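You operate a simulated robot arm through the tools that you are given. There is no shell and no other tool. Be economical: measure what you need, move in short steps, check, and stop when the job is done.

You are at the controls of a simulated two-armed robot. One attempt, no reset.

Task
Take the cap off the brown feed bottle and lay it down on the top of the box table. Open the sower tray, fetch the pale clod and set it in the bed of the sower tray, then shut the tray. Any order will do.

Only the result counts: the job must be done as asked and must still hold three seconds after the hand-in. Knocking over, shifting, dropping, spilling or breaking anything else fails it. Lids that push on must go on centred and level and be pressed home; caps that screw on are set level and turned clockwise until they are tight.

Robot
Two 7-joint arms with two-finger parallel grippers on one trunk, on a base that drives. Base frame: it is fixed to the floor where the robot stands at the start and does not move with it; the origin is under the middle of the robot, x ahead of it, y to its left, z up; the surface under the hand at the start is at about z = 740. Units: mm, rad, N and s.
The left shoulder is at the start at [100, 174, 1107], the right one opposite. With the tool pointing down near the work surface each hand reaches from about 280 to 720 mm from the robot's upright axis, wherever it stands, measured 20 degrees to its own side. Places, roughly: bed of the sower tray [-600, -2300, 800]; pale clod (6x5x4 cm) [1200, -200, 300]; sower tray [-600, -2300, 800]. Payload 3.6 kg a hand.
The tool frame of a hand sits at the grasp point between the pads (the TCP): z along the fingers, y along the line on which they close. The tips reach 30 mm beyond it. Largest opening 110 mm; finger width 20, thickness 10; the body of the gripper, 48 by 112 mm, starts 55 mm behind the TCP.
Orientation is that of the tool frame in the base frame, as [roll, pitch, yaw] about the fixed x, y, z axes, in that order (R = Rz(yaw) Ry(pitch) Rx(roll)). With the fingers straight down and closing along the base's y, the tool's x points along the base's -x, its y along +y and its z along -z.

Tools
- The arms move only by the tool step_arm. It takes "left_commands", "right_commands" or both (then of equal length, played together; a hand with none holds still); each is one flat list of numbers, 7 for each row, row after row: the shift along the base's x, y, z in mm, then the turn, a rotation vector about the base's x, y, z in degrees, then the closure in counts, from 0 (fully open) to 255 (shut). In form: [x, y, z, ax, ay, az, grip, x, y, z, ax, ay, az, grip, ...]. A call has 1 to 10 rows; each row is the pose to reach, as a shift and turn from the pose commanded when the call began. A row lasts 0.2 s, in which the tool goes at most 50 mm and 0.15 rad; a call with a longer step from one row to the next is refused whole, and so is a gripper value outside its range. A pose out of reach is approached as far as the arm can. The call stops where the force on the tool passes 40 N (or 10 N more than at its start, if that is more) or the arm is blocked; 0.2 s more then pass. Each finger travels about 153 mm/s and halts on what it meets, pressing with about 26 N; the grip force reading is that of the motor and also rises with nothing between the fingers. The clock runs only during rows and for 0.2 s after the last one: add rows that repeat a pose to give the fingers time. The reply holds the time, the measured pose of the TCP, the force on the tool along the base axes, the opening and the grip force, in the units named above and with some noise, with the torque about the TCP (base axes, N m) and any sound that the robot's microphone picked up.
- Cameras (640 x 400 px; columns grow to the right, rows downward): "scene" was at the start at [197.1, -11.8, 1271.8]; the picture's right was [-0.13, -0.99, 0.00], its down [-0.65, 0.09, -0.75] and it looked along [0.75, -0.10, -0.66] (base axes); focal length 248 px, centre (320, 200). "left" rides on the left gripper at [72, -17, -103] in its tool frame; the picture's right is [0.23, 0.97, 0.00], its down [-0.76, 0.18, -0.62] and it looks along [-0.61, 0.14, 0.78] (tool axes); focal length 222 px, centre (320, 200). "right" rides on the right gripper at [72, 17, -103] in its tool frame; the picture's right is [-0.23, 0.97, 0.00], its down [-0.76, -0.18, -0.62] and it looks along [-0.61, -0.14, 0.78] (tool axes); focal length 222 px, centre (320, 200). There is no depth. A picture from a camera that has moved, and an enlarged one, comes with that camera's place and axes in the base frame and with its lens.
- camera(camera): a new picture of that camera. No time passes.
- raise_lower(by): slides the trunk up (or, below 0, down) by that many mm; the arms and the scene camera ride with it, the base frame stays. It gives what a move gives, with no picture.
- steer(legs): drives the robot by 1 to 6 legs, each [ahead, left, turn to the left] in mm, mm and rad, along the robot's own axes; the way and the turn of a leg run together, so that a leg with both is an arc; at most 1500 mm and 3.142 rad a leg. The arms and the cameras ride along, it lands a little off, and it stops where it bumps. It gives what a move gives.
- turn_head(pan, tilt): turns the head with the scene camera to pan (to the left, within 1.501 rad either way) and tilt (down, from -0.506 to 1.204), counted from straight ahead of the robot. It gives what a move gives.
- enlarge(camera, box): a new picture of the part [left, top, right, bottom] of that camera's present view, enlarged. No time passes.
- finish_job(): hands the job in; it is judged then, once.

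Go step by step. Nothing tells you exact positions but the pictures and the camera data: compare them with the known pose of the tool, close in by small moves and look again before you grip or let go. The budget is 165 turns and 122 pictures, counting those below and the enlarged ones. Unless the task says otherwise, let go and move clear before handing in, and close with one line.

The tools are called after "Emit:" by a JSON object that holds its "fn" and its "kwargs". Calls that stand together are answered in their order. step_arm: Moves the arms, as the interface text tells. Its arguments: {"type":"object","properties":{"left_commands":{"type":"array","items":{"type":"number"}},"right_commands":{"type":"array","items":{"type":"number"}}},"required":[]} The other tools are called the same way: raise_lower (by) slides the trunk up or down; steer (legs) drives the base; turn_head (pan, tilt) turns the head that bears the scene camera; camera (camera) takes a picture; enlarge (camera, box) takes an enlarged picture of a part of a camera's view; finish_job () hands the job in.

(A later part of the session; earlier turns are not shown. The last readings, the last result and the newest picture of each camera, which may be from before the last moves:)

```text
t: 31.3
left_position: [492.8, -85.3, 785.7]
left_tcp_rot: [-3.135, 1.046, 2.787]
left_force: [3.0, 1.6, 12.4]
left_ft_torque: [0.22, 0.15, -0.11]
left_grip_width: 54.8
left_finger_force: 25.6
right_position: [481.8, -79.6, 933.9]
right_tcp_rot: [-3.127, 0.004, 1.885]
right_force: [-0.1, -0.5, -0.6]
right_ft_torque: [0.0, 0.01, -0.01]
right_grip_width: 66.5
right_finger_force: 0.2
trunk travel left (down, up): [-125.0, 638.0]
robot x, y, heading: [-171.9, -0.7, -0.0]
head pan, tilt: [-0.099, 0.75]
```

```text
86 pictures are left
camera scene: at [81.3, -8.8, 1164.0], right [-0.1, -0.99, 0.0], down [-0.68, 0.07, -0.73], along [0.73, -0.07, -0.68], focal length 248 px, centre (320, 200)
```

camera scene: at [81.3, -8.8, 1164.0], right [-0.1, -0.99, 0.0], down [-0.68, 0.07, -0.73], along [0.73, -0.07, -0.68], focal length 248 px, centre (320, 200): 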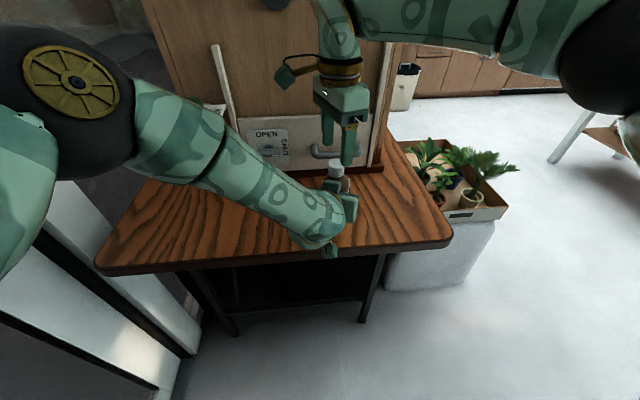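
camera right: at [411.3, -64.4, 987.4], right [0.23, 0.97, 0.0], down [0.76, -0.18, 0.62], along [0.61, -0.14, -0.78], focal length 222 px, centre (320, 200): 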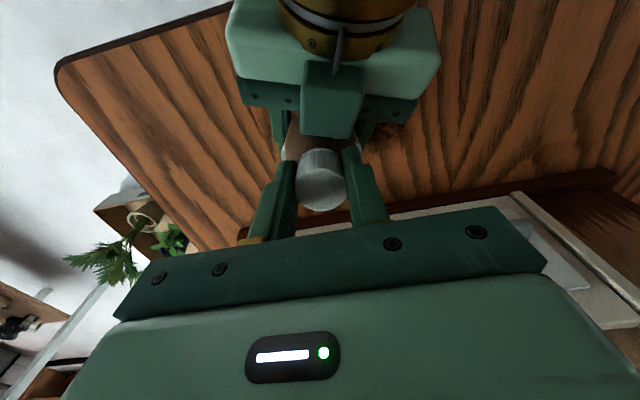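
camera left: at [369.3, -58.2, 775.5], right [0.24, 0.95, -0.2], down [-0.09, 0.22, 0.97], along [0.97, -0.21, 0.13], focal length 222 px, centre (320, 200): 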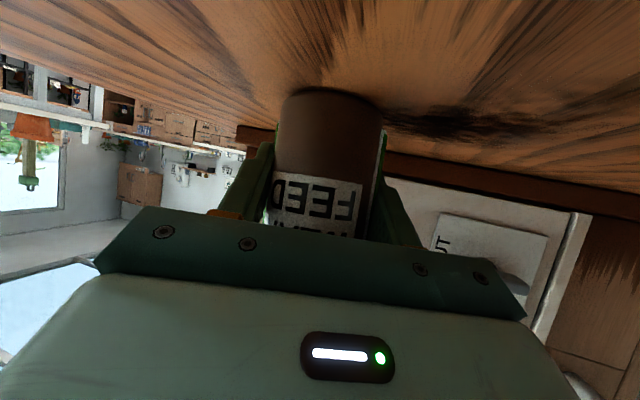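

Negative yaw is fully reachable, so I'll ratchet from −72° up to 0. First I check the cap's location with the right camera.

Emit:
{"fn": "camera", "kwargs": {"camera": "right"}}

Emit:
{"fn": "enlarge", "kwargs": {"camera": "scene", "box": [256, 100, 416, 200]}}

```text
85 pictures are left
camera right: at [476.2, -5.4, 1038.3], right [1.0, 0.08, -0.01], down [0.07, -0.77, 0.63], along [0.04, -0.63, -0.78], focal length 222 px, centre (320, 200)
```

right: 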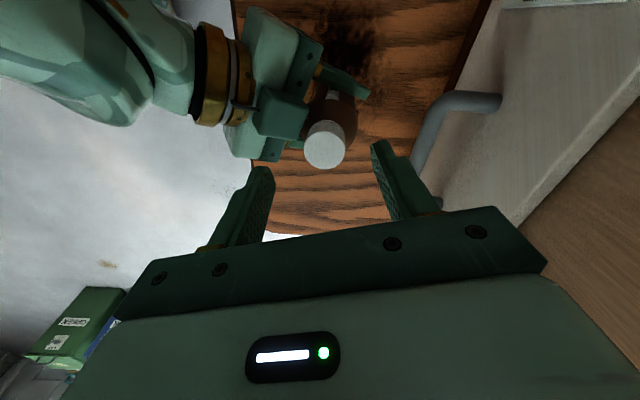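

```text
4.00 times, centred on (336, 150) of scene
camera zoom: at [81.3, -8.8, 1164.0], right [-0.1, -0.99, 0.0], down [-0.68, 0.07, -0.73], along [0.73, -0.07, -0.68], focal length 991 px, centre (256, 400)
```

zoom: 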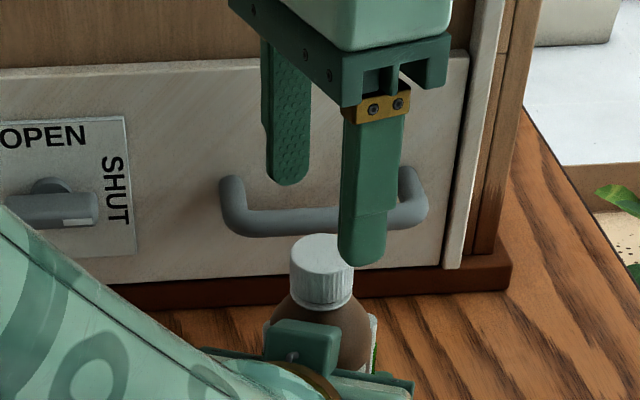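

Cap is still at (483, -81). Descend at −72° yaw, grip, and turn back +72°.

Emit:
{"fn": "step_arm", "kwargs": {"right_commands": [1.5, -1, -25, 0, 0, 0, 100, 1.5, -1, -51, 0, 0, 0, 100, 1.5, -1, -51, 0, 0, 0, 160, 1.5, -1, -51, 0, 0, 0, 220, 1.5, -1, -51, 0, 0, 0, 220]}}

Emit:
{"fn": "step_arm", "kwargs": {"right_commands": [0, 0, 0, 0, 0, 8, 220, 0, 0, 0, 0, 0, 16, 220, 0, 0, 0.2, 0, 0, 24, 220, 0, 0, 0.3, 0, 0, 32, 220, 0, 0, 0.4, 0, 0, 40, 220, 0, 0, 0.5, 0, 0, 48, 220, 0, 0, 0.6, 0, 0, 56, 220, 0, 0, 0.7, 0, 0, 64, 220, 0, 0, 0.8, 0, 0, 70, 220]}}

Emit:
{"fn": "enlarge", "kwargs": {"camera": "scene", "box": [256, 100, 416, 200]}}

Emit:
{"fn": "camera", "kwargs": {"camera": "left"}}

```text
t: 32.0
left_position: [492.0, -83.6, 781.9]
left_tcp_rot: [-3.135, 1.04, 2.79]
left_force: [-5.2, 0.3, 8.5]
left_ft_torque: [-0.07, -0.1, 0.1]
left_grip_width: 54.9
left_finger_force: 26.3
right_position: [482.6, -81.7, 888.2]
right_tcp_rot: [-3.13, 0.002, 1.883]
right_force: [4.6, -1.3, 0.2]
right_ft_torque: [-0.06, -0.12, -0.02]
right_grip_width: 42.9
right_finger_force: 1.8
trunk travel left (down, up): [-125.0, 638.0]
robot x, y, heading: [-170.3, -1.0, -0.003]
head pan, tilt: [-0.099, 0.75]
stopped in row 3 (right hand): the force on the tool passed its limit at 47 N (the readings are from after the stop); the commanded pose is now the measured one
```

```text
t: 34.0
left_position: [494.0, -83.0, 780.8]
left_tcp_rot: [-3.135, 1.037, 2.791]
left_force: [-4.7, 3.7, 4.4]
left_ft_torque: [-0.38, 0.08, 0.07]
left_grip_width: 55.1
left_finger_force: 25.9
right_position: [483.3, -82.1, 889.5]
right_tcp_rot: [-3.128, 0.004, 3.106]
right_force: [1.8, -7.1, 6.0]
right_ft_torque: [-0.48, 0.08, -0.05]
right_grip_width: 29.6
right_finger_force: 25.8
trunk travel left (down, up): [-125.0, 638.0]
robot x, y, heading: [-171.3, -0.0, -0.002]
head pan, tilt: [-0.099, 0.75]
```

```text
4.00 times, centred on (336, 150) of scene
camera zoom: at [80.9, -9.5, 1164.1], right [-0.1, -0.99, 0.0], down [-0.68, 0.07, -0.73], along [0.73, -0.07, -0.68], focal length 991 px, centre (256, 400)
```

zoom: 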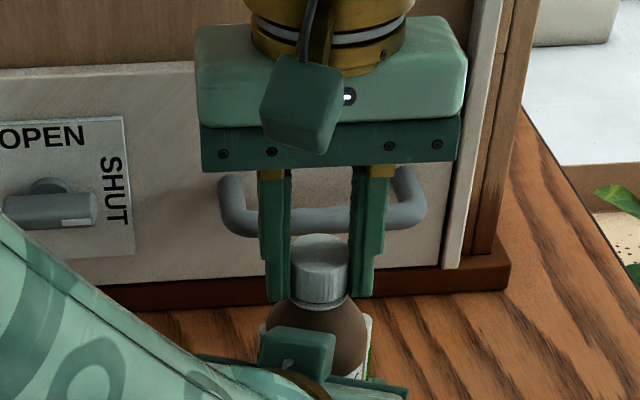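

```text
82 pictures are left
camera left: at [369.3, -55.1, 771.2], right [0.23, 0.95, -0.2], down [-0.08, 0.22, 0.97], along [0.97, -0.21, 0.12], focal length 222 px, centre (320, 200)
```

left: 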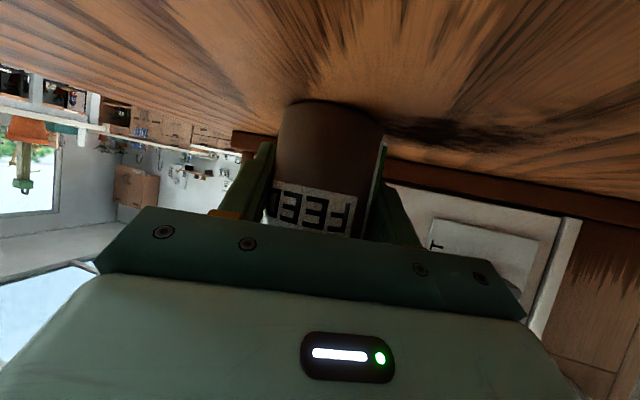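

The cap appears to have turned relative to the bottle. I'll ratchet again: open slightly, swing back −56°, grip, and turn +56°, staying clear of the left hand.

Emit:
{"fn": "step_arm", "kwargs": {"right_commands": [0, 0, 0, 0, 0, 0, 180, 0, 0, 0, 0, 0, 0, 140, 0, 0, 1, 0, 0, -8, 140, 0, 0, 1, 0, 0, -16, 140, 0, 0, 1, 0, 0, -24, 140, 0, 0, 1, 0, 0, -32, 140, 0, 0, 1, 0, 0, -40, 140, 0, 0, 1, 0, 0, -48, 140, 0, 0, 1, 0, 0, -56, 140]}}

Emit:
{"fn": "step_arm", "kwargs": {"right_commands": [0, 0, 0, 0, 0, 0, 180, 0, 0, 0, 0, 0, 0, 220, 0, 0, 0, 0, 0, 0, 220, 0, 0, 0, 0, 0, 8, 220, 0, 0, 0.2, 0, 0, 16, 220, 0, 0, 0.3, 0, 0, 24, 220, 0, 0, 0.4, 0, 0, 32, 220, 0, 0, 0.5, 0, 0, 40, 220, 0, 0, 0.6, 0, 0, 48, 220, 0, 0, 0.7, 0, 0, 56, 220]}}

Emit:
{"fn": "enlarge", "kwargs": {"camera": "scene", "box": [296, 130, 376, 180]}}

```text
t: 36.0
left_position: [492.7, -83.4, 781.8]
left_tcp_rot: [-3.136, 1.035, 2.792]
left_force: [-2.0, 3.1, 5.3]
left_ft_torque: [0.18, 0.19, -0.03]
left_grip_width: 54.9
left_finger_force: 25.6
right_position: [483.2, -79.7, 890.1]
right_tcp_rot: [-3.129, 0.002, 2.124]
right_force: [0.2, 0.5, 0.5]
right_ft_torque: [0.02, -0.02, 0.01]
right_grip_width: 49.5
right_finger_force: 0.1
trunk travel left (down, up): [-125.0, 638.0]
robot x, y, heading: [-170.5, 3.0, -0.007]
head pan, tilt: [-0.099, 0.75]
```

```text
t: 38.2
left_position: [493.4, -83.4, 779.8]
left_tcp_rot: [-3.135, 1.037, 2.793]
left_force: [-5.8, 4.2, 5.3]
left_ft_torque: [-0.26, -0.04, 0.02]
left_grip_width: 55.0
left_finger_force: 26.1
right_position: [482.7, -81.4, 890.5]
right_tcp_rot: [-3.127, 0.001, 3.108]
right_force: [4.2, -5.5, -0.5]
right_ft_torque: [-0.38, -0.16, -0.07]
right_grip_width: 29.6
right_finger_force: 26.5
trunk travel left (down, up): [-125.0, 638.0]
robot x, y, heading: [-172.8, -2.9, 0.001]
head pan, tilt: [-0.099, 0.75]
```

```text
8.00 times, centred on (336, 155) of scene
camera zoom: at [81.5, -9.4, 1163.9], right [-0.1, -0.99, 0.0], down [-0.68, 0.07, -0.73], along [0.73, -0.07, -0.68], focal length 1981 px, centre (192, 560)
```

zoom: 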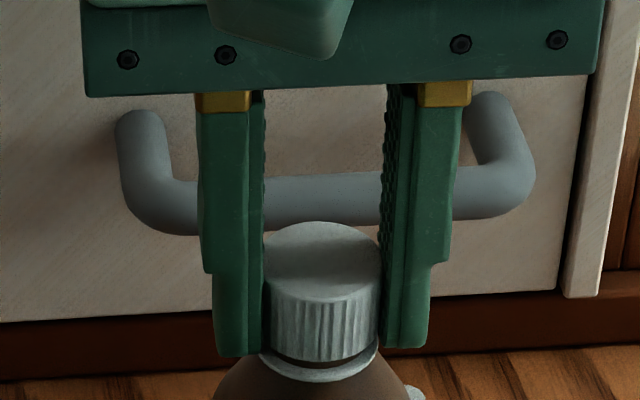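

A gap is opening under the cap, so it's unscrewing. Two more ratchets follow.

Emit:
{"fn": "step_arm", "kwargs": {"right_commands": [0, 0, 0, 0, 0, 0, 180, 0, 0, 0, 0, 0, 0, 140, 0, 0, 1, 0, 0, -8, 140, 0, 0, 1, 0, 0, -16, 140, 0, 0, 1, 0, 0, -24, 140, 0, 0, 1, 0, 0, -32, 140, 0, 0, 1, 0, 0, -40, 140, 0, 0, 1, 0, 0, -48, 140, 0, 0, 1, 0, 0, -56, 140]}}

Emit:
{"fn": "step_arm", "kwargs": {"right_commands": [0, 0, 0, 0, 0, 0, 180, 0, 0, 0, 0, 0, 0, 220, 0, 0, 0, 0, 0, 0, 220, 0, 0, 0, 0, 0, 8, 220, 0, 0, 0.2, 0, 0, 16, 220, 0, 0, 0.3, 0, 0, 24, 220, 0, 0, 0.4, 0, 0, 32, 220, 0, 0, 0.5, 0, 0, 40, 220, 0, 0, 0.6, 0, 0, 48, 220, 0, 0, 0.7, 0, 0, 56, 220]}}

Emit:
{"fn": "step_arm", "kwargs": {"right_commands": [0, 0, 0, 0, 0, 0, 180, 0, 0, 0, 0, 0, 0, 140, 0, 0, 1, 0, 0, -8, 140, 0, 0, 1, 0, 0, -16, 140, 0, 0, 1, 0, 0, -24, 140, 0, 0, 1, 0, 0, -32, 140, 0, 0, 1, 0, 0, -40, 140, 0, 0, 1, 0, 0, -48, 140, 0, 0, 1, 0, 0, -56, 140]}}

Emit:
{"fn": "step_arm", "kwargs": {"right_commands": [0, 0, 0, 0, 0, 0, 180, 0, 0, 0, 0, 0, 0, 220, 0, 0, 0, 0, 0, 0, 220, 0, 0, 0, 0, 0, 8, 220, 0, 0, 0.2, 0, 0, 16, 220, 0, 0, 0.3, 0, 0, 24, 220, 0, 0, 0.4, 0, 0, 32, 220, 0, 0, 0.5, 0, 0, 40, 220, 0, 0, 0.6, 0, 0, 48, 220, 0, 0, 0.7, 0, 0, 56, 220]}}

Emit:
{"fn": "enlarge", "kwargs": {"camera": "scene", "box": [296, 130, 376, 180]}}

```text
t: 40.2
left_position: [493.9, -83.8, 780.8]
left_tcp_rot: [-3.136, 1.035, 2.79]
left_force: [0.4, 1.0, 3.7]
left_ft_torque: [0.07, 0.02, -0.08]
left_grip_width: 54.9
left_finger_force: 26.1
right_position: [482.3, -80.8, 892.1]
right_tcp_rot: [-3.125, 0.001, 2.123]
right_force: [-0.7, -0.2, 0.4]
right_ft_torque: [-0.02, 0.02, -0.02]
right_grip_width: 49.3
right_finger_force: 0.1
trunk travel left (down, up): [-125.0, 638.0]
robot x, y, heading: [-174.8, 3.2, -0.003]
head pan, tilt: [-0.099, 0.75]
```

```text
t: 42.4
left_position: [493.6, -82.6, 781.0]
left_tcp_rot: [-3.136, 1.037, 2.794]
left_force: [-1.5, 2.0, 2.0]
left_ft_torque: [-0.16, 0.13, 0.0]
left_grip_width: 54.8
left_finger_force: 25.9
right_position: [481.5, -80.3, 891.4]
right_tcp_rot: [-3.126, -0.004, 3.107]
right_force: [-1.0, -2.3, -0.8]
right_ft_torque: [-0.06, 0.01, -0.03]
right_grip_width: 29.6
right_finger_force: 26.2
trunk travel left (down, up): [-125.0, 638.0]
robot x, y, heading: [-169.5, 1.2, 0.004]
head pan, tilt: [-0.099, 0.75]
```

```text
t: 44.4
left_position: [492.7, -83.0, 781.4]
left_tcp_rot: [-3.135, 1.038, 2.79]
left_force: [0.8, 1.5, 3.4]
left_ft_torque: [0.09, 0.07, -0.02]
left_grip_width: 55.1
left_finger_force: 26.4
right_position: [483.0, -79.9, 893.0]
right_tcp_rot: [-3.124, 0.002, 2.125]
right_force: [0.1, 0.2, -0.4]
right_ft_torque: [0.01, 0.01, 0.0]
right_grip_width: 49.7
right_finger_force: 0.1
trunk travel left (down, up): [-125.0, 638.0]
robot x, y, heading: [-174.2, 4.3, 0.001]
head pan, tilt: [-0.099, 0.75]
```

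```text
t: 46.6
left_position: [494.5, -83.2, 779.2]
left_tcp_rot: [-3.135, 1.036, 2.79]
left_force: [-3.6, 4.3, 2.8]
left_ft_torque: [-0.34, -0.03, 0.05]
left_grip_width: 55.1
left_finger_force: 25.8
right_position: [481.8, -81.0, 894.0]
right_tcp_rot: [-3.126, -0.001, 3.107]
right_force: [1.2, -3.2, -0.9]
right_ft_torque: [-0.1, -0.04, -0.04]
right_grip_width: 29.5
right_finger_force: 25.8
trunk travel left (down, up): [-125.0, 638.0]
robot x, y, heading: [-169.1, 1.4, -0.0]
head pan, tilt: [-0.099, 0.75]
```

```text
8.00 times, centred on (336, 155) of scene
camera zoom: at [81.8, -9.3, 1163.8], right [-0.1, -0.99, 0.0], down [-0.68, 0.07, -0.73], along [0.73, -0.07, -0.68], focal length 1981 px, centre (192, 560)
```

zoom: 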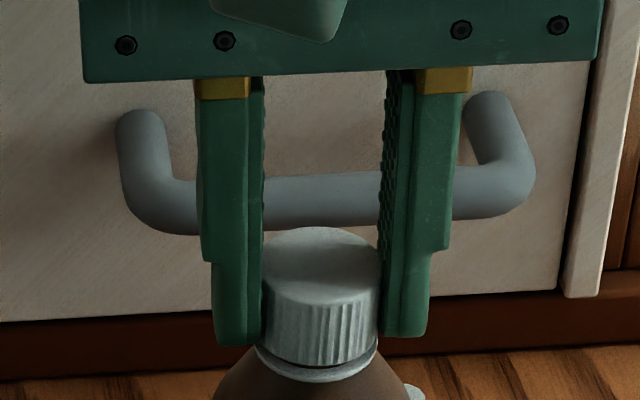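

It's unclear whether the cap is still threaded, so I'll test with a gentle lift of a few mm.

Emit:
{"fn": "step_arm", "kwargs": {"right_commands": [0, 0, 2, 0, 0, 0, 230, 0, 0, 4, 0, 0, 0, 230, 0, 0, 6, 0, 0, 0, 230]}}

Emit:
{"fn": "enlarge", "kwargs": {"camera": "scene", "box": [296, 130, 376, 180]}}

Emit:
{"fn": "camera", "kwargs": {"camera": "left"}}

```text
t: 47.4
left_position: [493.4, -82.4, 780.9]
left_tcp_rot: [-3.136, 1.037, 2.79]
left_force: [-0.4, 3.4, 2.5]
left_ft_torque: [-0.09, 0.09, -0.04]
left_grip_width: 54.9
left_finger_force: 26.2
right_position: [482.6, -81.9, 900.0]
right_tcp_rot: [-3.128, 0.001, 3.106]
right_force: [0.0, -2.1, -1.1]
right_ft_torque: [-0.01, 0.01, -0.01]
right_grip_width: 29.5
right_finger_force: 25.4
trunk travel left (down, up): [-125.0, 638.0]
robot x, y, heading: [-172.0, -1.3, -0.003]
head pan, tilt: [-0.099, 0.75]
```

```text
8.00 times, centred on (336, 155) of scene
camera zoom: at [82.1, -9.2, 1163.8], right [-0.1, -0.99, 0.0], down [-0.68, 0.07, -0.73], along [0.73, -0.07, -0.68], focal length 1981 px, centre (192, 560)
```

zoom: 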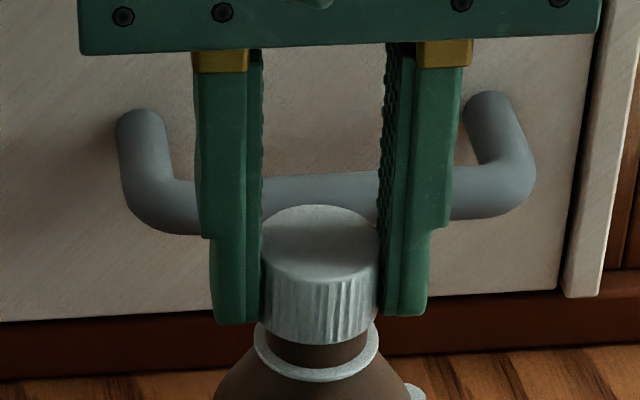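

```text
78 pictures are left
camera left: at [370.2, -55.2, 770.8], right [0.23, 0.95, -0.2], down [-0.08, 0.22, 0.97], along [0.97, -0.21, 0.12], focal length 222 px, centre (320, 200)
```

left: 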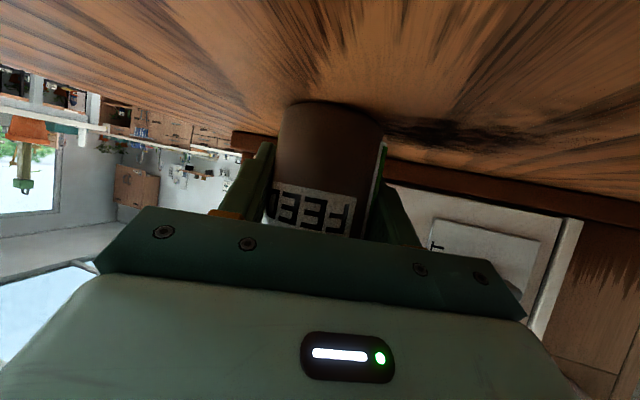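

The cap is off with no resistance. I'll lift it clear and bring it to the right part of the table, at about (482, -200).

Emit:
{"fn": "step_arm", "kwargs": {"right_commands": [0, 0, 15, 0, 0, 0, 230, 0, 0, 30, 0, 0, 0, 230, 0, -30, 30, 0, 0, 0, 230, 0, -60, 20, 0, 0, 0, 230, 0, -95, 0, 0, 0, 0, 230, 0, -118, -30, 0, 0, 0, 230, 0, -118, -70, 0, 0, 0, 230, 0, -118, -95, 0, 0, 0, 230, 0, -118, -105, 0, 0, 0, 230]}}

Emit:
{"fn": "camera", "kwargs": {"camera": "scene"}}

Emit:
{"fn": "enlarge", "kwargs": {"camera": "scene", "box": [300, 130, 460, 230]}}

```text
t: 49.4
left_position: [492.4, -83.9, 780.4]
left_tcp_rot: [-3.137, 1.036, 2.789]
left_force: [-1.7, -1.3, 1.4]
left_ft_torque: [0.0, 0.11, -0.01]
left_grip_width: 55.0
left_finger_force: 26.9
right_position: [482.1, -200.6, 794.3]
right_tcp_rot: [-3.126, 0.001, 3.106]
right_force: [0.5, -0.5, -0.6]
right_ft_torque: [0.02, 0.06, 0.03]
right_grip_width: 29.7
right_finger_force: 26.1
trunk travel left (down, up): [-125.0, 638.0]
robot x, y, heading: [-170.0, 1.6, -0.003]
head pan, tilt: [-0.099, 0.75]
```

```text
77 pictures are left
camera scene: at [81.9, -9.5, 1163.8], right [-0.1, -0.99, 0.0], down [-0.68, 0.07, -0.73], along [0.73, -0.07, -0.68], focal length 248 px, centre (320, 200)
```

scene: 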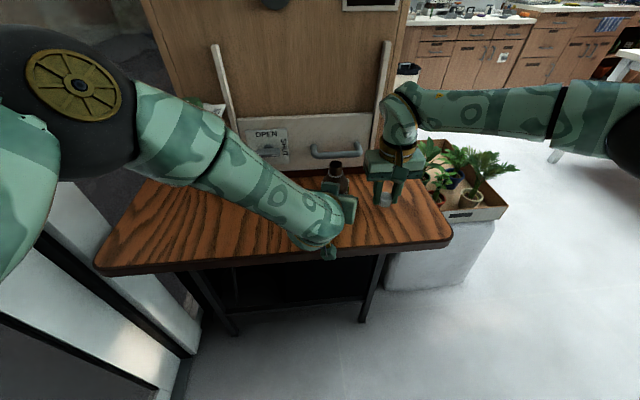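

```text
4.00 times, centred on (380, 180) of scene
camera zoom: at [81.9, -9.5, 1163.8], right [-0.1, -0.99, 0.0], down [-0.68, 0.07, -0.73], along [0.73, -0.07, -0.68], focal length 991 px, centre (80, 280)
```

zoom: 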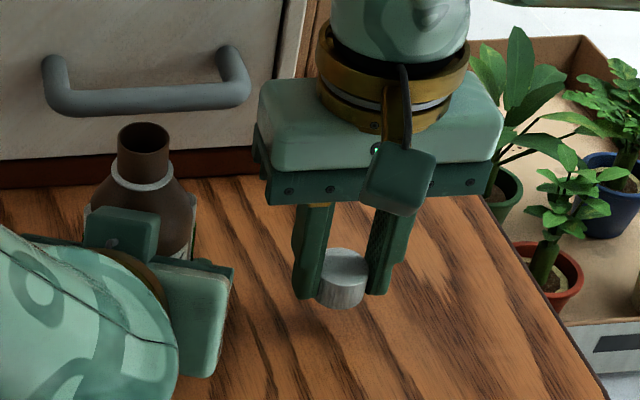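

Open bottle held, cap hovering. I lower gently to contact.

Emit:
{"fn": "step_arm", "kwargs": {"right_commands": [0, 0, -4, 0, 0, 0, 230, 0, 0, -8, 0, 0, 0, 230, 0, 0, -12, 0, 0, 0, 230]}}

Emit:
{"fn": "enlarge", "kwargs": {"camera": "scene", "box": [340, 160, 420, 210]}}

```text
t: 50.2
left_position: [493.0, -84.2, 780.4]
left_tcp_rot: [-3.136, 1.037, 2.791]
left_force: [-1.2, -1.6, 2.2]
left_ft_torque: [-0.01, 0.11, 0.04]
left_grip_width: 54.8
left_finger_force: 26.3
right_position: [482.6, -198.7, 782.1]
right_tcp_rot: [-3.128, -0.001, 3.105]
right_force: [-1.2, 0.4, -0.3]
right_ft_torque: [0.01, 0.0, 0.04]
right_grip_width: 29.3
right_finger_force: 25.6
trunk travel left (down, up): [-125.0, 638.0]
robot x, y, heading: [-170.5, 1.0, -0.003]
head pan, tilt: [-0.099, 0.75]
```

```text
8.00 times, centred on (380, 185) of scene
camera zoom: at [81.9, -9.5, 1163.8], right [-0.1, -0.99, 0.0], down [-0.68, 0.07, -0.73], along [0.73, -0.07, -0.68], focal length 1981 px, centre (-160, 320)
```

zoom: 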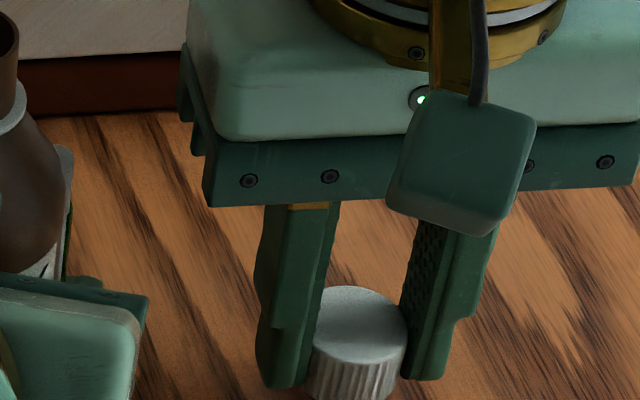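

Emit:
{"fn": "step_arm", "kwargs": {"right_commands": [0, 0, -2, 0, 0, 0, 230, 0, 0, -4, 0, 0, 0, 230, 0, 0, -5, 0, 0, 0, 230]}}

Emit:
{"fn": "enlarge", "kwargs": {"camera": "scene", "box": [340, 170, 420, 220]}}

```text
t: 51.0
left_position: [493.0, -83.4, 780.2]
left_tcp_rot: [-3.137, 1.037, 2.791]
left_force: [-0.2, -1.2, 1.3]
left_ft_torque: [0.0, 0.1, 0.02]
left_grip_width: 55.0
left_finger_force: 26.5
right_position: [482.8, -199.7, 778.3]
right_tcp_rot: [-3.128, 0.001, 3.104]
right_force: [0.7, 0.0, 0.9]
right_ft_torque: [-0.03, -0.03, -0.03]
right_grip_width: 29.2
right_finger_force: 25.9
trunk travel left (down, up): [-125.0, 638.0]
robot x, y, heading: [-170.5, -0.6, -0.006]
head pan, tilt: [-0.099, 0.75]
```

```text
8.00 times, centred on (380, 195) of scene
camera zoom: at [81.9, -9.5, 1163.8], right [-0.1, -0.99, 0.0], down [-0.68, 0.07, -0.73], along [0.73, -0.07, -0.68], focal length 1981 px, centre (-160, 240)
```

zoom: 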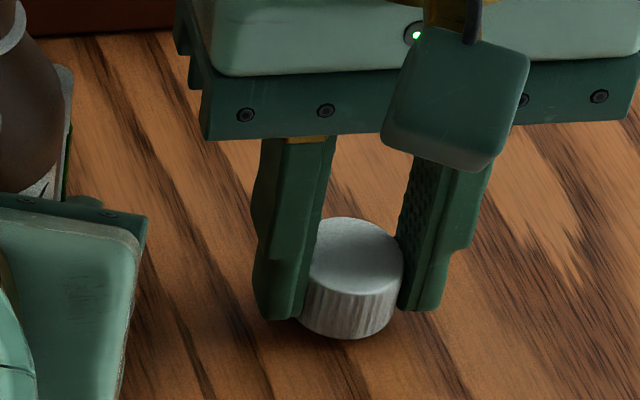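

Emit:
{"fn": "step_arm", "kwargs": {"right_commands": [0, 0, -2, 0, 0, 0, 230, 0, 0, -4, 0, 0, 0, 230, 0, 0, -4, 0, 0, 0, 230]}}

Emit:
{"fn": "enlarge", "kwargs": {"camera": "scene", "box": [340, 170, 420, 220]}}

```text
t: 51.8
left_position: [492.3, -84.3, 780.5]
left_tcp_rot: [-3.135, 1.036, 2.79]
left_force: [-0.6, -0.5, 1.5]
left_ft_torque: [0.02, 0.09, 0.03]
left_grip_width: 54.9
left_finger_force: 25.6
right_position: [483.0, -198.9, 773.1]
right_tcp_rot: [-3.128, 0.001, 3.104]
right_force: [0.1, -0.7, 0.6]
right_ft_torque: [0.01, 0.01, -0.03]
right_grip_width: 29.7
right_finger_force: 26.2
trunk travel left (down, up): [-125.0, 638.0]
robot x, y, heading: [-169.8, 0.7, -0.001]
head pan, tilt: [-0.099, 0.75]
```

```text
8.00 times, centred on (380, 195) of scene
camera zoom: at [82.0, -9.4, 1163.8], right [-0.1, -0.99, 0.0], down [-0.68, 0.07, -0.73], along [0.73, -0.07, -0.68], focal length 1981 px, centre (-160, 240)
```

zoom: 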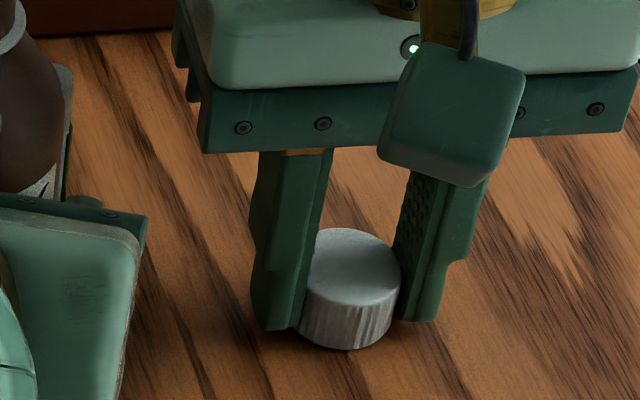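

Emit:
{"fn": "step_arm", "kwargs": {"right_commands": [0, 0, -1.5, 0, 0, 0, 230, 0, 0, -3, 0, 0, 0, 230, 0, 0, -3, 0, 0, 0, 230]}}

Emit:
{"fn": "step_arm", "kwargs": {"right_commands": [0, 0, -1.5, 0, 0, 0, 230, 0, 0, -3, 0, 0, 0, 230, 0, 0, -3, 0, 0, 0, 230]}}

Emit:
{"fn": "enlarge", "kwargs": {"camera": "scene", "box": [340, 170, 420, 220]}}

```text
t: 52.6
left_position: [492.9, -84.4, 780.7]
left_tcp_rot: [-3.138, 1.036, 2.792]
left_force: [-0.3, -0.1, -1.9]
left_ft_torque: [-0.02, 0.0, 0.02]
left_grip_width: 55.2
left_finger_force: 26.4
right_position: [482.5, -197.6, 771.6]
right_tcp_rot: [-3.127, 0.004, 3.106]
right_force: [0.1, -1.1, 10.6]
right_ft_torque: [-0.02, 0.06, 0.01]
right_grip_width: 29.7
right_finger_force: 26.4
trunk travel left (down, up): [-125.0, 638.0]
robot x, y, heading: [-171.8, -3.4, -0.006]
head pan, tilt: [-0.099, 0.75]
```

```text
t: 53.4
left_position: [491.8, -83.3, 782.9]
left_tcp_rot: [-3.136, 1.038, 2.789]
left_force: [-0.3, 1.2, -2.4]
left_ft_torque: [0.0, -0.01, -0.03]
left_grip_width: 54.8
left_finger_force: 26.2
right_position: [482.6, -198.0, 770.9]
right_tcp_rot: [-3.128, 0.007, 3.106]
right_force: [4.2, -2.5, 32.6]
right_ft_torque: [-0.01, 0.21, 0.04]
right_grip_width: 29.6
right_finger_force: 26.1
trunk travel left (down, up): [-125.0, 638.0]
robot x, y, heading: [-172.1, 0.7, -0.007]
head pan, tilt: [-0.099, 0.75]
```

```text
8.00 times, centred on (380, 195) of scene
camera zoom: at [79.5, -8.8, 1164.7], right [-0.1, -0.99, 0.0], down [-0.68, 0.07, -0.73], along [0.73, -0.07, -0.68], focal length 1981 px, centre (-160, 240)
```

zoom: 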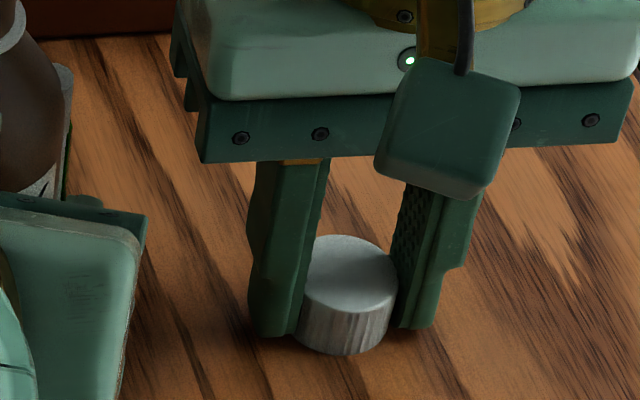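

Contact. I'll relieve the press by 4 mm, open, and rise.

Emit:
{"fn": "step_arm", "kwargs": {"right_commands": [0, 0, 4, 0, 0, 0, 230, 0, 0, 4, 0, 0, 0, 190, 0, 0, 4, 0, 0, 0, 120, 0, 0, 4, 0, 0, 0, 120, 0, 0, 40, 0, 0, 0, 120, 0, 0, 80, 0, 0, 0, 120, 0, 0, 125, 0, 0, 0, 120]}}

Emit:
{"fn": "enlarge", "kwargs": {"camera": "scene", "box": [300, 140, 460, 240]}}

Emit:
{"fn": "camera", "kwargs": {"camera": "left"}}

```text
t: 55.0
left_position: [493.0, -82.8, 780.8]
left_tcp_rot: [-3.137, 1.037, 2.792]
left_force: [-1.1, 1.3, 2.2]
left_ft_torque: [0.05, 0.15, -0.03]
left_grip_width: 54.9
left_finger_force: 25.7
right_position: [483.4, -198.3, 893.8]
right_tcp_rot: [-3.128, -0.001, 3.105]
right_force: [0.3, 0.3, 1.1]
right_ft_torque: [0.0, 0.02, 0.01]
right_grip_width: 58.1
right_finger_force: 0.1
trunk travel left (down, up): [-125.0, 638.0]
robot x, y, heading: [-170.0, 1.1, 0.001]
head pan, tilt: [-0.099, 0.75]
```

```text
4.00 times, centred on (380, 190) of scene
camera zoom: at [81.7, -9.1, 1163.9], right [-0.1, -0.99, 0.0], down [-0.68, 0.07, -0.73], along [0.73, -0.07, -0.68], focal length 991 px, centre (80, 240)
```

zoom: 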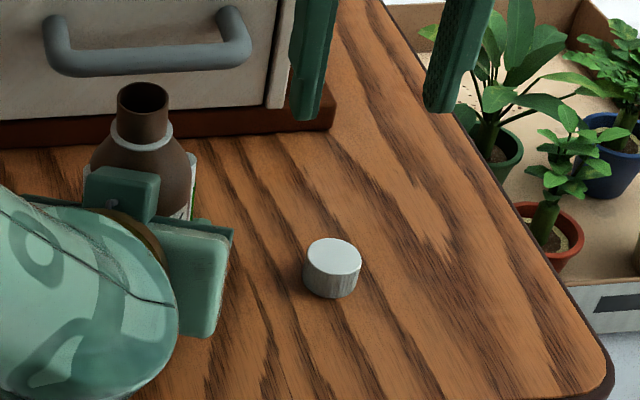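

```text
70 pictures are left
camera left: at [369.5, -55.1, 770.9], right [0.23, 0.95, -0.2], down [-0.08, 0.22, 0.97], along [0.97, -0.21, 0.12], focal length 222 px, centre (320, 200)
```

left: 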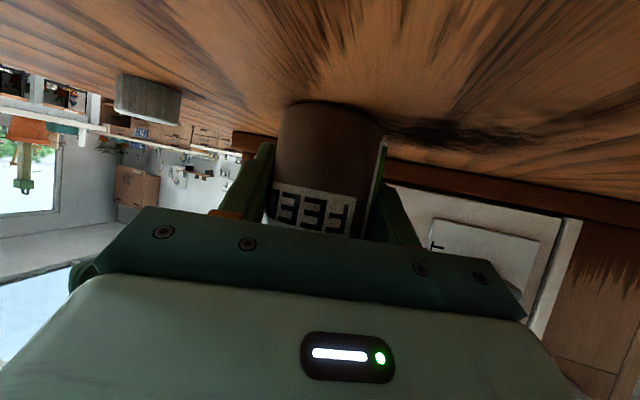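

Cap lies on the table. Now I ease the bottle down to be sure it's standing, then open the left hand.

Emit:
{"fn": "step_arm", "kwargs": {"left_commands": [0, 0, -1, 0, 0, 0, 160, 0, 0, -2, 0, 0, 0, 160, 0, 0, -2, 0, 0, 0, 160]}}

```text
t: 55.8
left_position: [493.1, -83.0, 779.8]
left_tcp_rot: [-3.137, 1.041, 2.79]
left_force: [-1.0, 1.1, 14.1]
left_ft_torque: [0.15, 0.39, -0.03]
left_grip_width: 54.9
left_finger_force: 25.8
right_position: [482.1, -197.8, 894.0]
right_tcp_rot: [-3.128, 0.001, 3.105]
right_force: [-0.5, -0.1, 0.8]
right_ft_torque: [-0.02, 0.0, -0.01]
right_grip_width: 58.1
right_finger_force: 0.0
trunk travel left (down, up): [-125.0, 638.0]
robot x, y, heading: [-172.4, 3.2, -0.006]
head pan, tilt: [-0.099, 0.75]
```

It's standing. I open slowly and withdraw along the fingers.

Emit:
{"fn": "step_arm", "kwargs": {"left_commands": [0, 0, 1, 0, 0, 0, 150, 0, 0, 1, 0, 0, 0, 125, 0, 0, 1, 0, 0, 0, 110, 0, 0, 1, 0, 0, 0, 60, 0, 0, 1, 0, 0, 0, 10, 0, 0, 1, 0, 0, 0, 0, -21, 8, 14, 0, 0, 0, 0, -43, 16, 27, 0, 0, 0, 0, -64, 23, 40, 0, 0, 0, 0, -84, 30, 52, 0, 0, 0, 0]}}

Emit:
{"fn": "enlarge", "kwargs": {"camera": "scene", "box": [260, 140, 460, 265]}}

```text
t: 58.0
left_position: [419.9, -61.0, 826.2]
left_tcp_rot: [-3.141, 1.032, 2.792]
left_force: [0.2, 0.6, 0.1]
left_ft_torque: [0.03, 0.03, 0.0]
left_grip_width: 109.9
left_finger_force: 0.0
left hand out of reach, approached as far as the arm can: row 8, 9, 10
right_position: [482.8, -197.9, 893.9]
right_tcp_rot: [-3.128, 0.001, 3.105]
right_force: [0.3, 0.0, 0.8]
right_ft_torque: [0.02, 0.02, 0.01]
right_grip_width: 58.4
right_finger_force: 0.0
trunk travel left (down, up): [-125.0, 638.0]
robot x, y, heading: [-167.6, -2.4, -0.001]
head pan, tilt: [-0.099, 0.75]
```

```text
3.20 times, centred on (360, 202) of scene
camera zoom: at [82.8, -9.2, 1163.5], right [-0.1, -0.99, 0.0], down [-0.68, 0.07, -0.73], along [0.73, -0.07, -0.68], focal length 792 px, centre (192, 192)
```

zoom: 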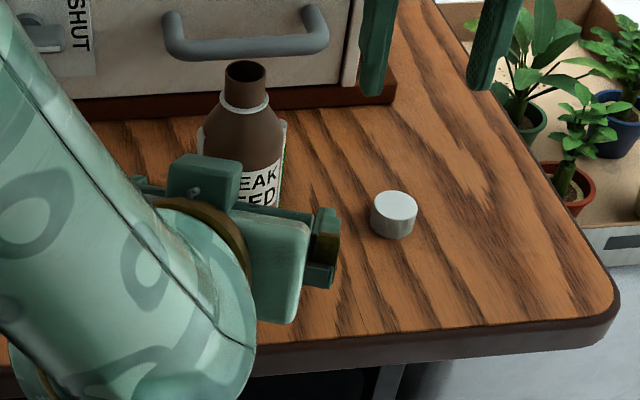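

The bottle stands uncapped, cap beside it. I back off, then look for the clod behind the compost box.

Emit:
{"fn": "steer", "kwargs": {"legs": [[-300, 0, 0]]}}

Emit:
{"fn": "raise_lower", "kwargs": {"by": 100}}

Emit:
{"fn": "turn_head", "kwargs": {"pan": -0.2, "tilt": 0.45}}

Emit:
{"fn": "camera", "kwargs": {"camera": "scene"}}

```text
t: 58.8
left_position: [406.9, -70.0, 826.0]
left_tcp_rot: [3.139, 1.031, 2.779]
left_force: [0.5, 0.7, -0.5]
left_ft_torque: [0.0, 0.05, -0.02]
left_grip_width: 109.9
left_finger_force: 0.1
right_position: [469.0, -208.0, 892.3]
right_tcp_rot: [-3.128, 0.0, 3.095]
right_force: [0.8, -0.3, 0.0]
right_ft_torque: [-0.01, 0.03, -0.02]
right_grip_width: 58.1
right_finger_force: 0.1
trunk travel left (down, up): [-125.0, 638.0]
robot x, y, heading: [-182.0, -2.3, -0.007]
head pan, tilt: [-0.099, 0.75]
stopped in leg 1: the robot was blocked; the commanded pose is now the measured one
```

```text
t: 60.2
left_position: [408.0, -69.5, 925.0]
left_tcp_rot: [3.14, 1.03, 2.781]
left_force: [0.0, -0.6, -1.0]
left_ft_torque: [0.0, 0.0, -0.01]
left_grip_width: 110.1
left_finger_force: 0.0
right_position: [449.7, -205.7, 1038.0]
right_tcp_rot: [-3.13, 0.077, 3.097]
right_force: [0.1, -0.8, 0.3]
right_ft_torque: [0.02, 0.03, 0.0]
right_grip_width: 58.3
right_finger_force: 0.1
trunk travel left (down, up): [-225.0, 538.0]
robot x, y, heading: [-182.0, -2.0, -0.01]
head pan, tilt: [-0.099, 0.75]
```

```text
t: 61.0
left_position: [407.5, -69.8, 927.1]
left_tcp_rot: [3.14, 1.031, 2.78]
left_force: [-0.1, -0.1, 0.5]
left_ft_torque: [0.01, 0.01, 0.0]
left_grip_width: 109.9
left_finger_force: 0.1
right_position: [448.4, -206.5, 1037.4]
right_tcp_rot: [-3.13, 0.081, 3.096]
right_force: [0.0, -0.5, -0.3]
right_ft_torque: [0.01, 0.02, 0.0]
right_grip_width: 58.1
right_finger_force: 0.0
trunk travel left (down, up): [-225.0, 538.0]
robot x, y, heading: [-182.8, -1.9, -0.015]
head pan, tilt: [-0.201, 0.45]
```

```text
68 pictures are left
camera scene: at [21.3, -23.6, 1295.5], right [-0.21, -0.98, 0.0], down [-0.43, 0.09, -0.9], along [0.88, -0.19, -0.44], focal length 248 px, centre (320, 200)
```

scene: 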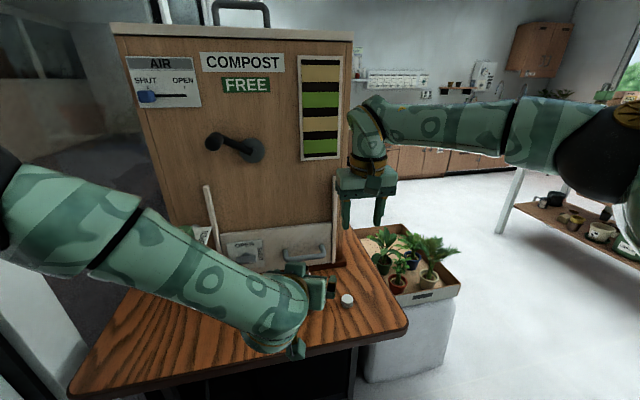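

The robot got blocked, likely the left elbow against the door on the left. I'll tuck both arms back to their starting-like poses.

Emit:
{"fn": "step_arm", "kwargs": {"left_commands": [-20, 20, 25, 1.3, 7.4, 2.3, 0, -45, 45, 50, 2.6, 14.9, 4.5, 0, -70, 70, 75, 3.9, 22.3, 6.8, 0, -95, 95, 100, 5.3, 29.7, 9, 0, -120, 120, 120, 6.6, 37.1, 11.3, 0, -145, 145, 135, 7.9, 44.6, 13.6, 0, -170, 175, 150, 9.2, 52, 15.8, 0, -190, 200, 165, 10.5, 59.4, 18.1, 0], "right_commands": [-35, -5, 8, 0, 0, 0, 100, -70, -10, 16, 0, 0, 0, 100, -105, -15, 24, 0, 0, 0, 100, -140, -20, 32, 0, 0, 0, 100, -175, -25, 40, 0, 0, 0, 100, -210, -30, 48, 0, 0, 0, 100, -245, -35, 56, 0, 0, 0, 100, -270, -40, 60, 0, 0, 0, 100]}}

Emit:
{"fn": "turn_head", "kwargs": {"pan": 1.3, "tilt": 0.5}}

Emit:
{"fn": "camera", "kwargs": {"camera": "scene"}}

```text
t: 62.8
left_position: [216.6, 131.1, 1092.0]
left_tcp_rot: [-3.131, -0.019, 3.133]
left_force: [0.4, 0.2, -0.4]
left_ft_torque: [0.0, -0.02, -0.01]
left_grip_width: 109.9
left_finger_force: 0.1
right_position: [178.5, -245.5, 1097.6]
right_tcp_rot: [-3.13, 0.081, 3.095]
right_force: [-0.3, 0.0, 0.3]
right_ft_torque: [0.01, 0.01, 0.01]
right_grip_width: 66.8
right_finger_force: 0.0
trunk travel left (down, up): [-225.0, 538.0]
robot x, y, heading: [-183.7, -4.0, -0.01]
head pan, tilt: [-0.201, 0.45]
```

```text
t: 64.4
left_position: [217.7, 130.4, 1091.5]
left_tcp_rot: [-3.133, -0.017, 3.134]
left_force: [0.3, -0.3, -1.5]
left_ft_torque: [0.03, 0.02, 0.04]
left_grip_width: 109.8
left_finger_force: 0.0
right_position: [178.5, -246.6, 1098.0]
right_tcp_rot: [-3.129, 0.079, 3.097]
right_force: [-0.3, -0.1, 0.0]
right_ft_torque: [-0.02, 0.02, -0.04]
right_grip_width: 67.2
right_finger_force: 0.1
trunk travel left (down, up): [-225.0, 538.0]
robot x, y, heading: [-182.9, -3.4, -0.01]
head pan, tilt: [1.3, 0.499]
```

```text
67 pictures are left
camera scene: at [-43.4, 83.2, 1291.2], right [0.96, -0.28, 0.0], down [-0.13, -0.46, -0.88], along [0.25, 0.84, -0.48], focal length 248 px, centre (320, 200)
```

scene: 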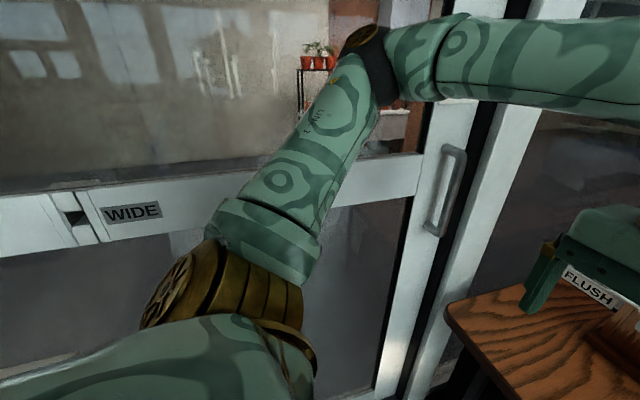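

Sliding door is close to the left elbow. I'll look to the right to plan the path around toward the clod.

Emit:
{"fn": "turn_head", "kwargs": {"pan": -0.9, "tilt": 0.3}}

Emit:
{"fn": "camera", "kwargs": {"camera": "scene"}}

```text
t: 66.4
left_position: [218.2, 130.0, 1090.9]
left_tcp_rot: [-3.133, -0.014, 3.135]
left_force: [-0.2, -0.4, 0.3]
left_ft_torque: [0.0, -0.02, -0.01]
left_grip_width: 110.0
left_finger_force: 0.0
right_position: [179.0, -245.4, 1096.9]
right_tcp_rot: [-3.13, 0.079, 3.095]
right_force: [-1.4, 0.1, 0.1]
right_ft_torque: [0.0, 0.01, -0.04]
right_grip_width: 67.1
right_finger_force: 0.0
trunk travel left (down, up): [-225.0, 538.0]
robot x, y, heading: [-183.2, -0.2, -0.013]
head pan, tilt: [-0.901, 0.3]
```

```text
66 pictures are left
camera scene: at [-11.7, -78.0, 1309.5], right [-0.79, -0.61, 0.0], down [-0.18, 0.23, -0.96], along [0.58, -0.76, -0.3], focal length 248 px, centre (320, 200)
```

scene: 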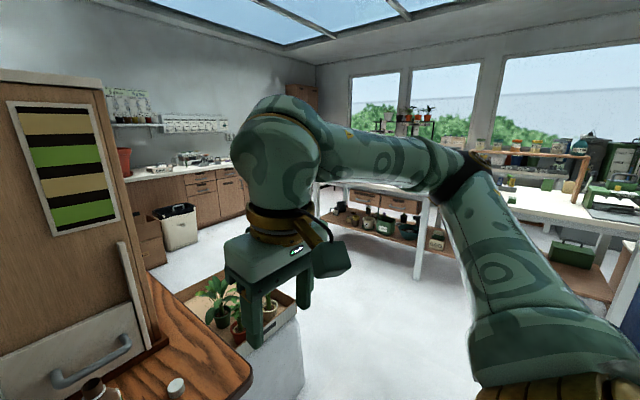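

The floor to the right is open. Driving around the planter: right 1150, ahead 1400, then turn left to face the clod's spot.

Emit:
{"fn": "steer", "kwargs": {"legs": [[0, -1150, 0], [1380, 0, 0], [0, 0, 1.57]]}}

Emit:
{"fn": "turn_head", "kwargs": {"pan": 0, "tilt": 0.6}}

Emit:
{"fn": "camera", "kwargs": {"camera": "scene"}}

```text
t: 82.5
left_position: [1033.1, -772.0, 1091.9]
left_tcp_rot: [-3.134, -0.016, -1.576]
left_force: [0.1, 0.3, 0.5]
left_ft_torque: [-0.01, 0.0, -0.02]
left_grip_width: 110.1
left_finger_force: 0.0
right_position: [1409.0, -809.9, 1097.9]
right_tcp_rot: [-3.13, 0.08, -1.612]
right_force: [0.4, -0.1, 0.3]
right_ft_torque: [0.01, -0.02, -0.03]
right_grip_width: 66.8
right_finger_force: 0.0
trunk travel left (down, up): [-225.0, 538.0]
robot x, y, heading: [1167.7, -1175.0, 1.563]
head pan, tilt: [-0.901, 0.3]
```

```text
t: 83.8
left_position: [1032.7, -772.8, 1093.0]
left_tcp_rot: [-3.131, -0.017, -1.574]
left_force: [-0.1, 0.0, 0.1]
left_ft_torque: [-0.04, 0.01, 0.01]
left_grip_width: 110.1
left_finger_force: 0.1
right_position: [1409.7, -811.0, 1098.2]
right_tcp_rot: [-3.131, 0.08, -1.615]
right_force: [0.0, -0.1, 0.3]
right_ft_torque: [0.01, 0.04, -0.02]
right_grip_width: 66.9
right_finger_force: 0.1
trunk travel left (down, up): [-225.0, 538.0]
robot x, y, heading: [1169.1, -1171.8, 1.563]
head pan, tilt: [0.0, 0.6]
```

```text
65 pictures are left
camera scene: at [1168.8, -970.8, 1282.0], right [1.0, -0.01, 0.0], down [-0.01, -0.57, -0.82], along [0.01, 0.82, -0.57], focal length 248 px, centre (320, 200)
```

scene: 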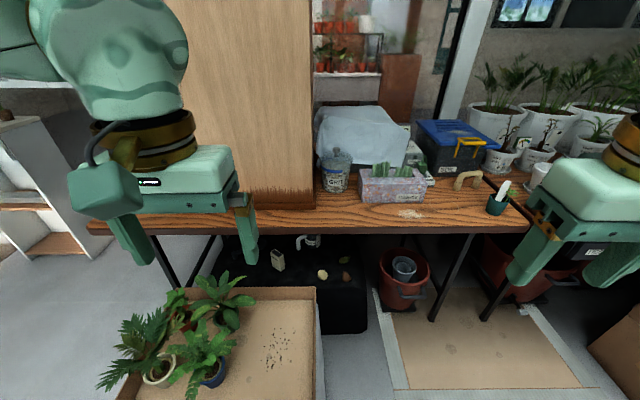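

The pale clod is on a black chest under the table, at about (1187, -181, 300). I'll stand right-front of it, clear of the planter, raise the left hand out of the way and look.

Emit:
{"fn": "step_arm", "kwargs": {"left_commands": [0, -20, 40, 0, 0, 0, 0, 0, -40, 80, 0, 0, 0, 0, 0, -60, 120, 0, 0, 0, 0, 0, -70, 150, 0, 0, 0, 0]}}

Emit:
{"fn": "steer", "kwargs": {"legs": [[0, -321, 0], [382, 0, 0], [0, 0, 0.57]]}}

Emit:
{"fn": "turn_head", "kwargs": {"pan": 0, "tilt": 0.9}}

Emit:
{"fn": "camera", "kwargs": {"camera": "scene"}}

```text
t: 84.8
left_position: [1033.6, -842.4, 1241.9]
left_tcp_rot: [-3.133, -0.016, -1.574]
left_force: [0.7, -0.4, -0.6]
left_ft_torque: [-0.01, 0.0, 0.01]
left_grip_width: 110.1
left_finger_force: 0.0
right_position: [1410.0, -811.0, 1097.3]
right_tcp_rot: [-3.131, 0.082, -1.612]
right_force: [-0.7, -0.2, -0.2]
right_ft_torque: [-0.01, 0.01, -0.04]
right_grip_width: 67.1
right_finger_force: 0.2
trunk travel left (down, up): [-225.0, 538.0]
robot x, y, heading: [1167.8, -1169.0, 1.561]
head pan, tilt: [0.0, 0.6]
```

```text
t: 90.5
left_position: [1197.6, -592.0, 1241.1]
left_tcp_rot: [-3.13, -0.016, -0.992]
left_force: [-0.3, 0.6, 0.1]
left_ft_torque: [-0.01, 0.0, -0.01]
left_grip_width: 109.8
left_finger_force: 0.0
right_position: [1494.0, -359.3, 1097.5]
right_tcp_rot: [-3.129, 0.081, -1.031]
right_force: [0.3, -0.3, 0.2]
right_ft_torque: [0.0, 0.01, 0.02]
right_grip_width: 67.1
right_finger_force: 0.1
trunk travel left (down, up): [-225.0, 538.0]
robot x, y, heading: [1492.1, -796.2, 2.145]
head pan, tilt: [0.0, 0.6]
```

```text
t: 91.3
left_position: [1198.5, -593.4, 1242.4]
left_tcp_rot: [-3.134, -0.017, -0.993]
left_force: [0.8, -0.4, 0.6]
left_ft_torque: [0.01, -0.01, 0.01]
left_grip_width: 110.1
left_finger_force: 0.0
right_position: [1494.5, -359.9, 1097.5]
right_tcp_rot: [-3.129, 0.082, -1.029]
right_force: [0.4, -0.7, 0.4]
right_ft_torque: [-0.01, -0.02, 0.0]
right_grip_width: 66.8
right_finger_force: 0.1
trunk travel left (down, up): [-225.0, 538.0]
robot x, y, heading: [1489.2, -798.0, 2.143]
head pan, tilt: [0.0, 0.901]
```

```text
64 pictures are left
camera scene: at [1387.9, -636.7, 1257.3], right [0.84, 0.54, 0.0], down [0.43, -0.66, -0.62], along [-0.34, 0.52, -0.78], focal length 248 px, centre (320, 200)
```

scene: 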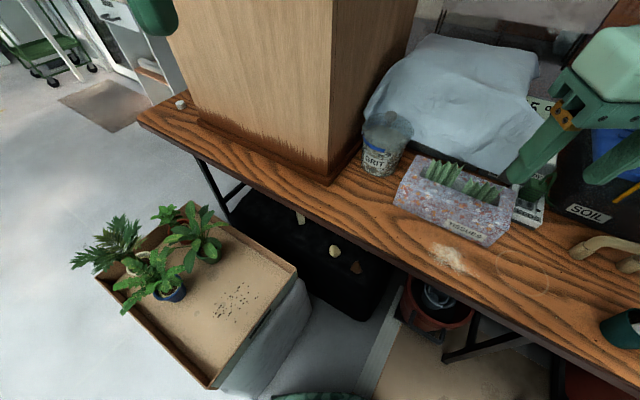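

I have the clod at about (1180, -188, 300). I'll pull the right hand back off the table, turn slightly right, and tilt the hand 45° down while it is still high.

Emit:
{"fn": "step_arm", "kwargs": {"right_commands": [-12, -25, 0, 0, 0, 0, 60, -24, -50, 0, 0, 0, 0, 60, -36, -75, 0, 0, 0, 0, 60, -50, -100, 0, 0, 0, 0, 60, -62, -120, 0, 0, 0, 0, 60, -75, -140, 0, 0, 0, 0, 60]}}

Emit:
{"fn": "steer", "kwargs": {"legs": [[0, 0, -0.2]]}}

```text
t: 92.7
left_position: [1197.6, -592.4, 1242.2]
left_tcp_rot: [-3.132, -0.018, -0.99]
left_force: [-0.4, -0.4, -0.5]
left_ft_torque: [0.01, -0.01, 0.0]
left_grip_width: 109.6
left_finger_force: 0.2
right_position: [1418.1, -499.9, 1096.9]
right_tcp_rot: [-3.128, 0.08, -1.032]
right_force: [0.1, 0.1, 0.1]
right_ft_torque: [0.01, -0.03, 0.0]
right_grip_width: 84.3
right_finger_force: 0.0
trunk travel left (down, up): [-225.0, 538.0]
robot x, y, heading: [1493.0, -793.3, 2.145]
head pan, tilt: [0.0, 0.901]
```

```text
t: 93.8
left_position: [1244.9, -538.9, 1241.3]
left_tcp_rot: [-3.133, -0.014, -1.192]
left_force: [0.9, 0.5, 0.2]
left_ft_torque: [0.02, 0.01, -0.01]
left_grip_width: 109.9
left_finger_force: 0.1
right_position: [1480.3, -490.8, 1097.2]
right_tcp_rot: [-3.131, 0.078, -1.231]
right_force: [-0.6, 0.0, 1.4]
right_ft_torque: [-0.01, 0.04, 0.0]
right_grip_width: 84.3
right_finger_force: 0.0
trunk travel left (down, up): [-225.0, 538.0]
robot x, y, heading: [1489.7, -794.1, 1.943]
head pan, tilt: [0.0, 0.901]
```

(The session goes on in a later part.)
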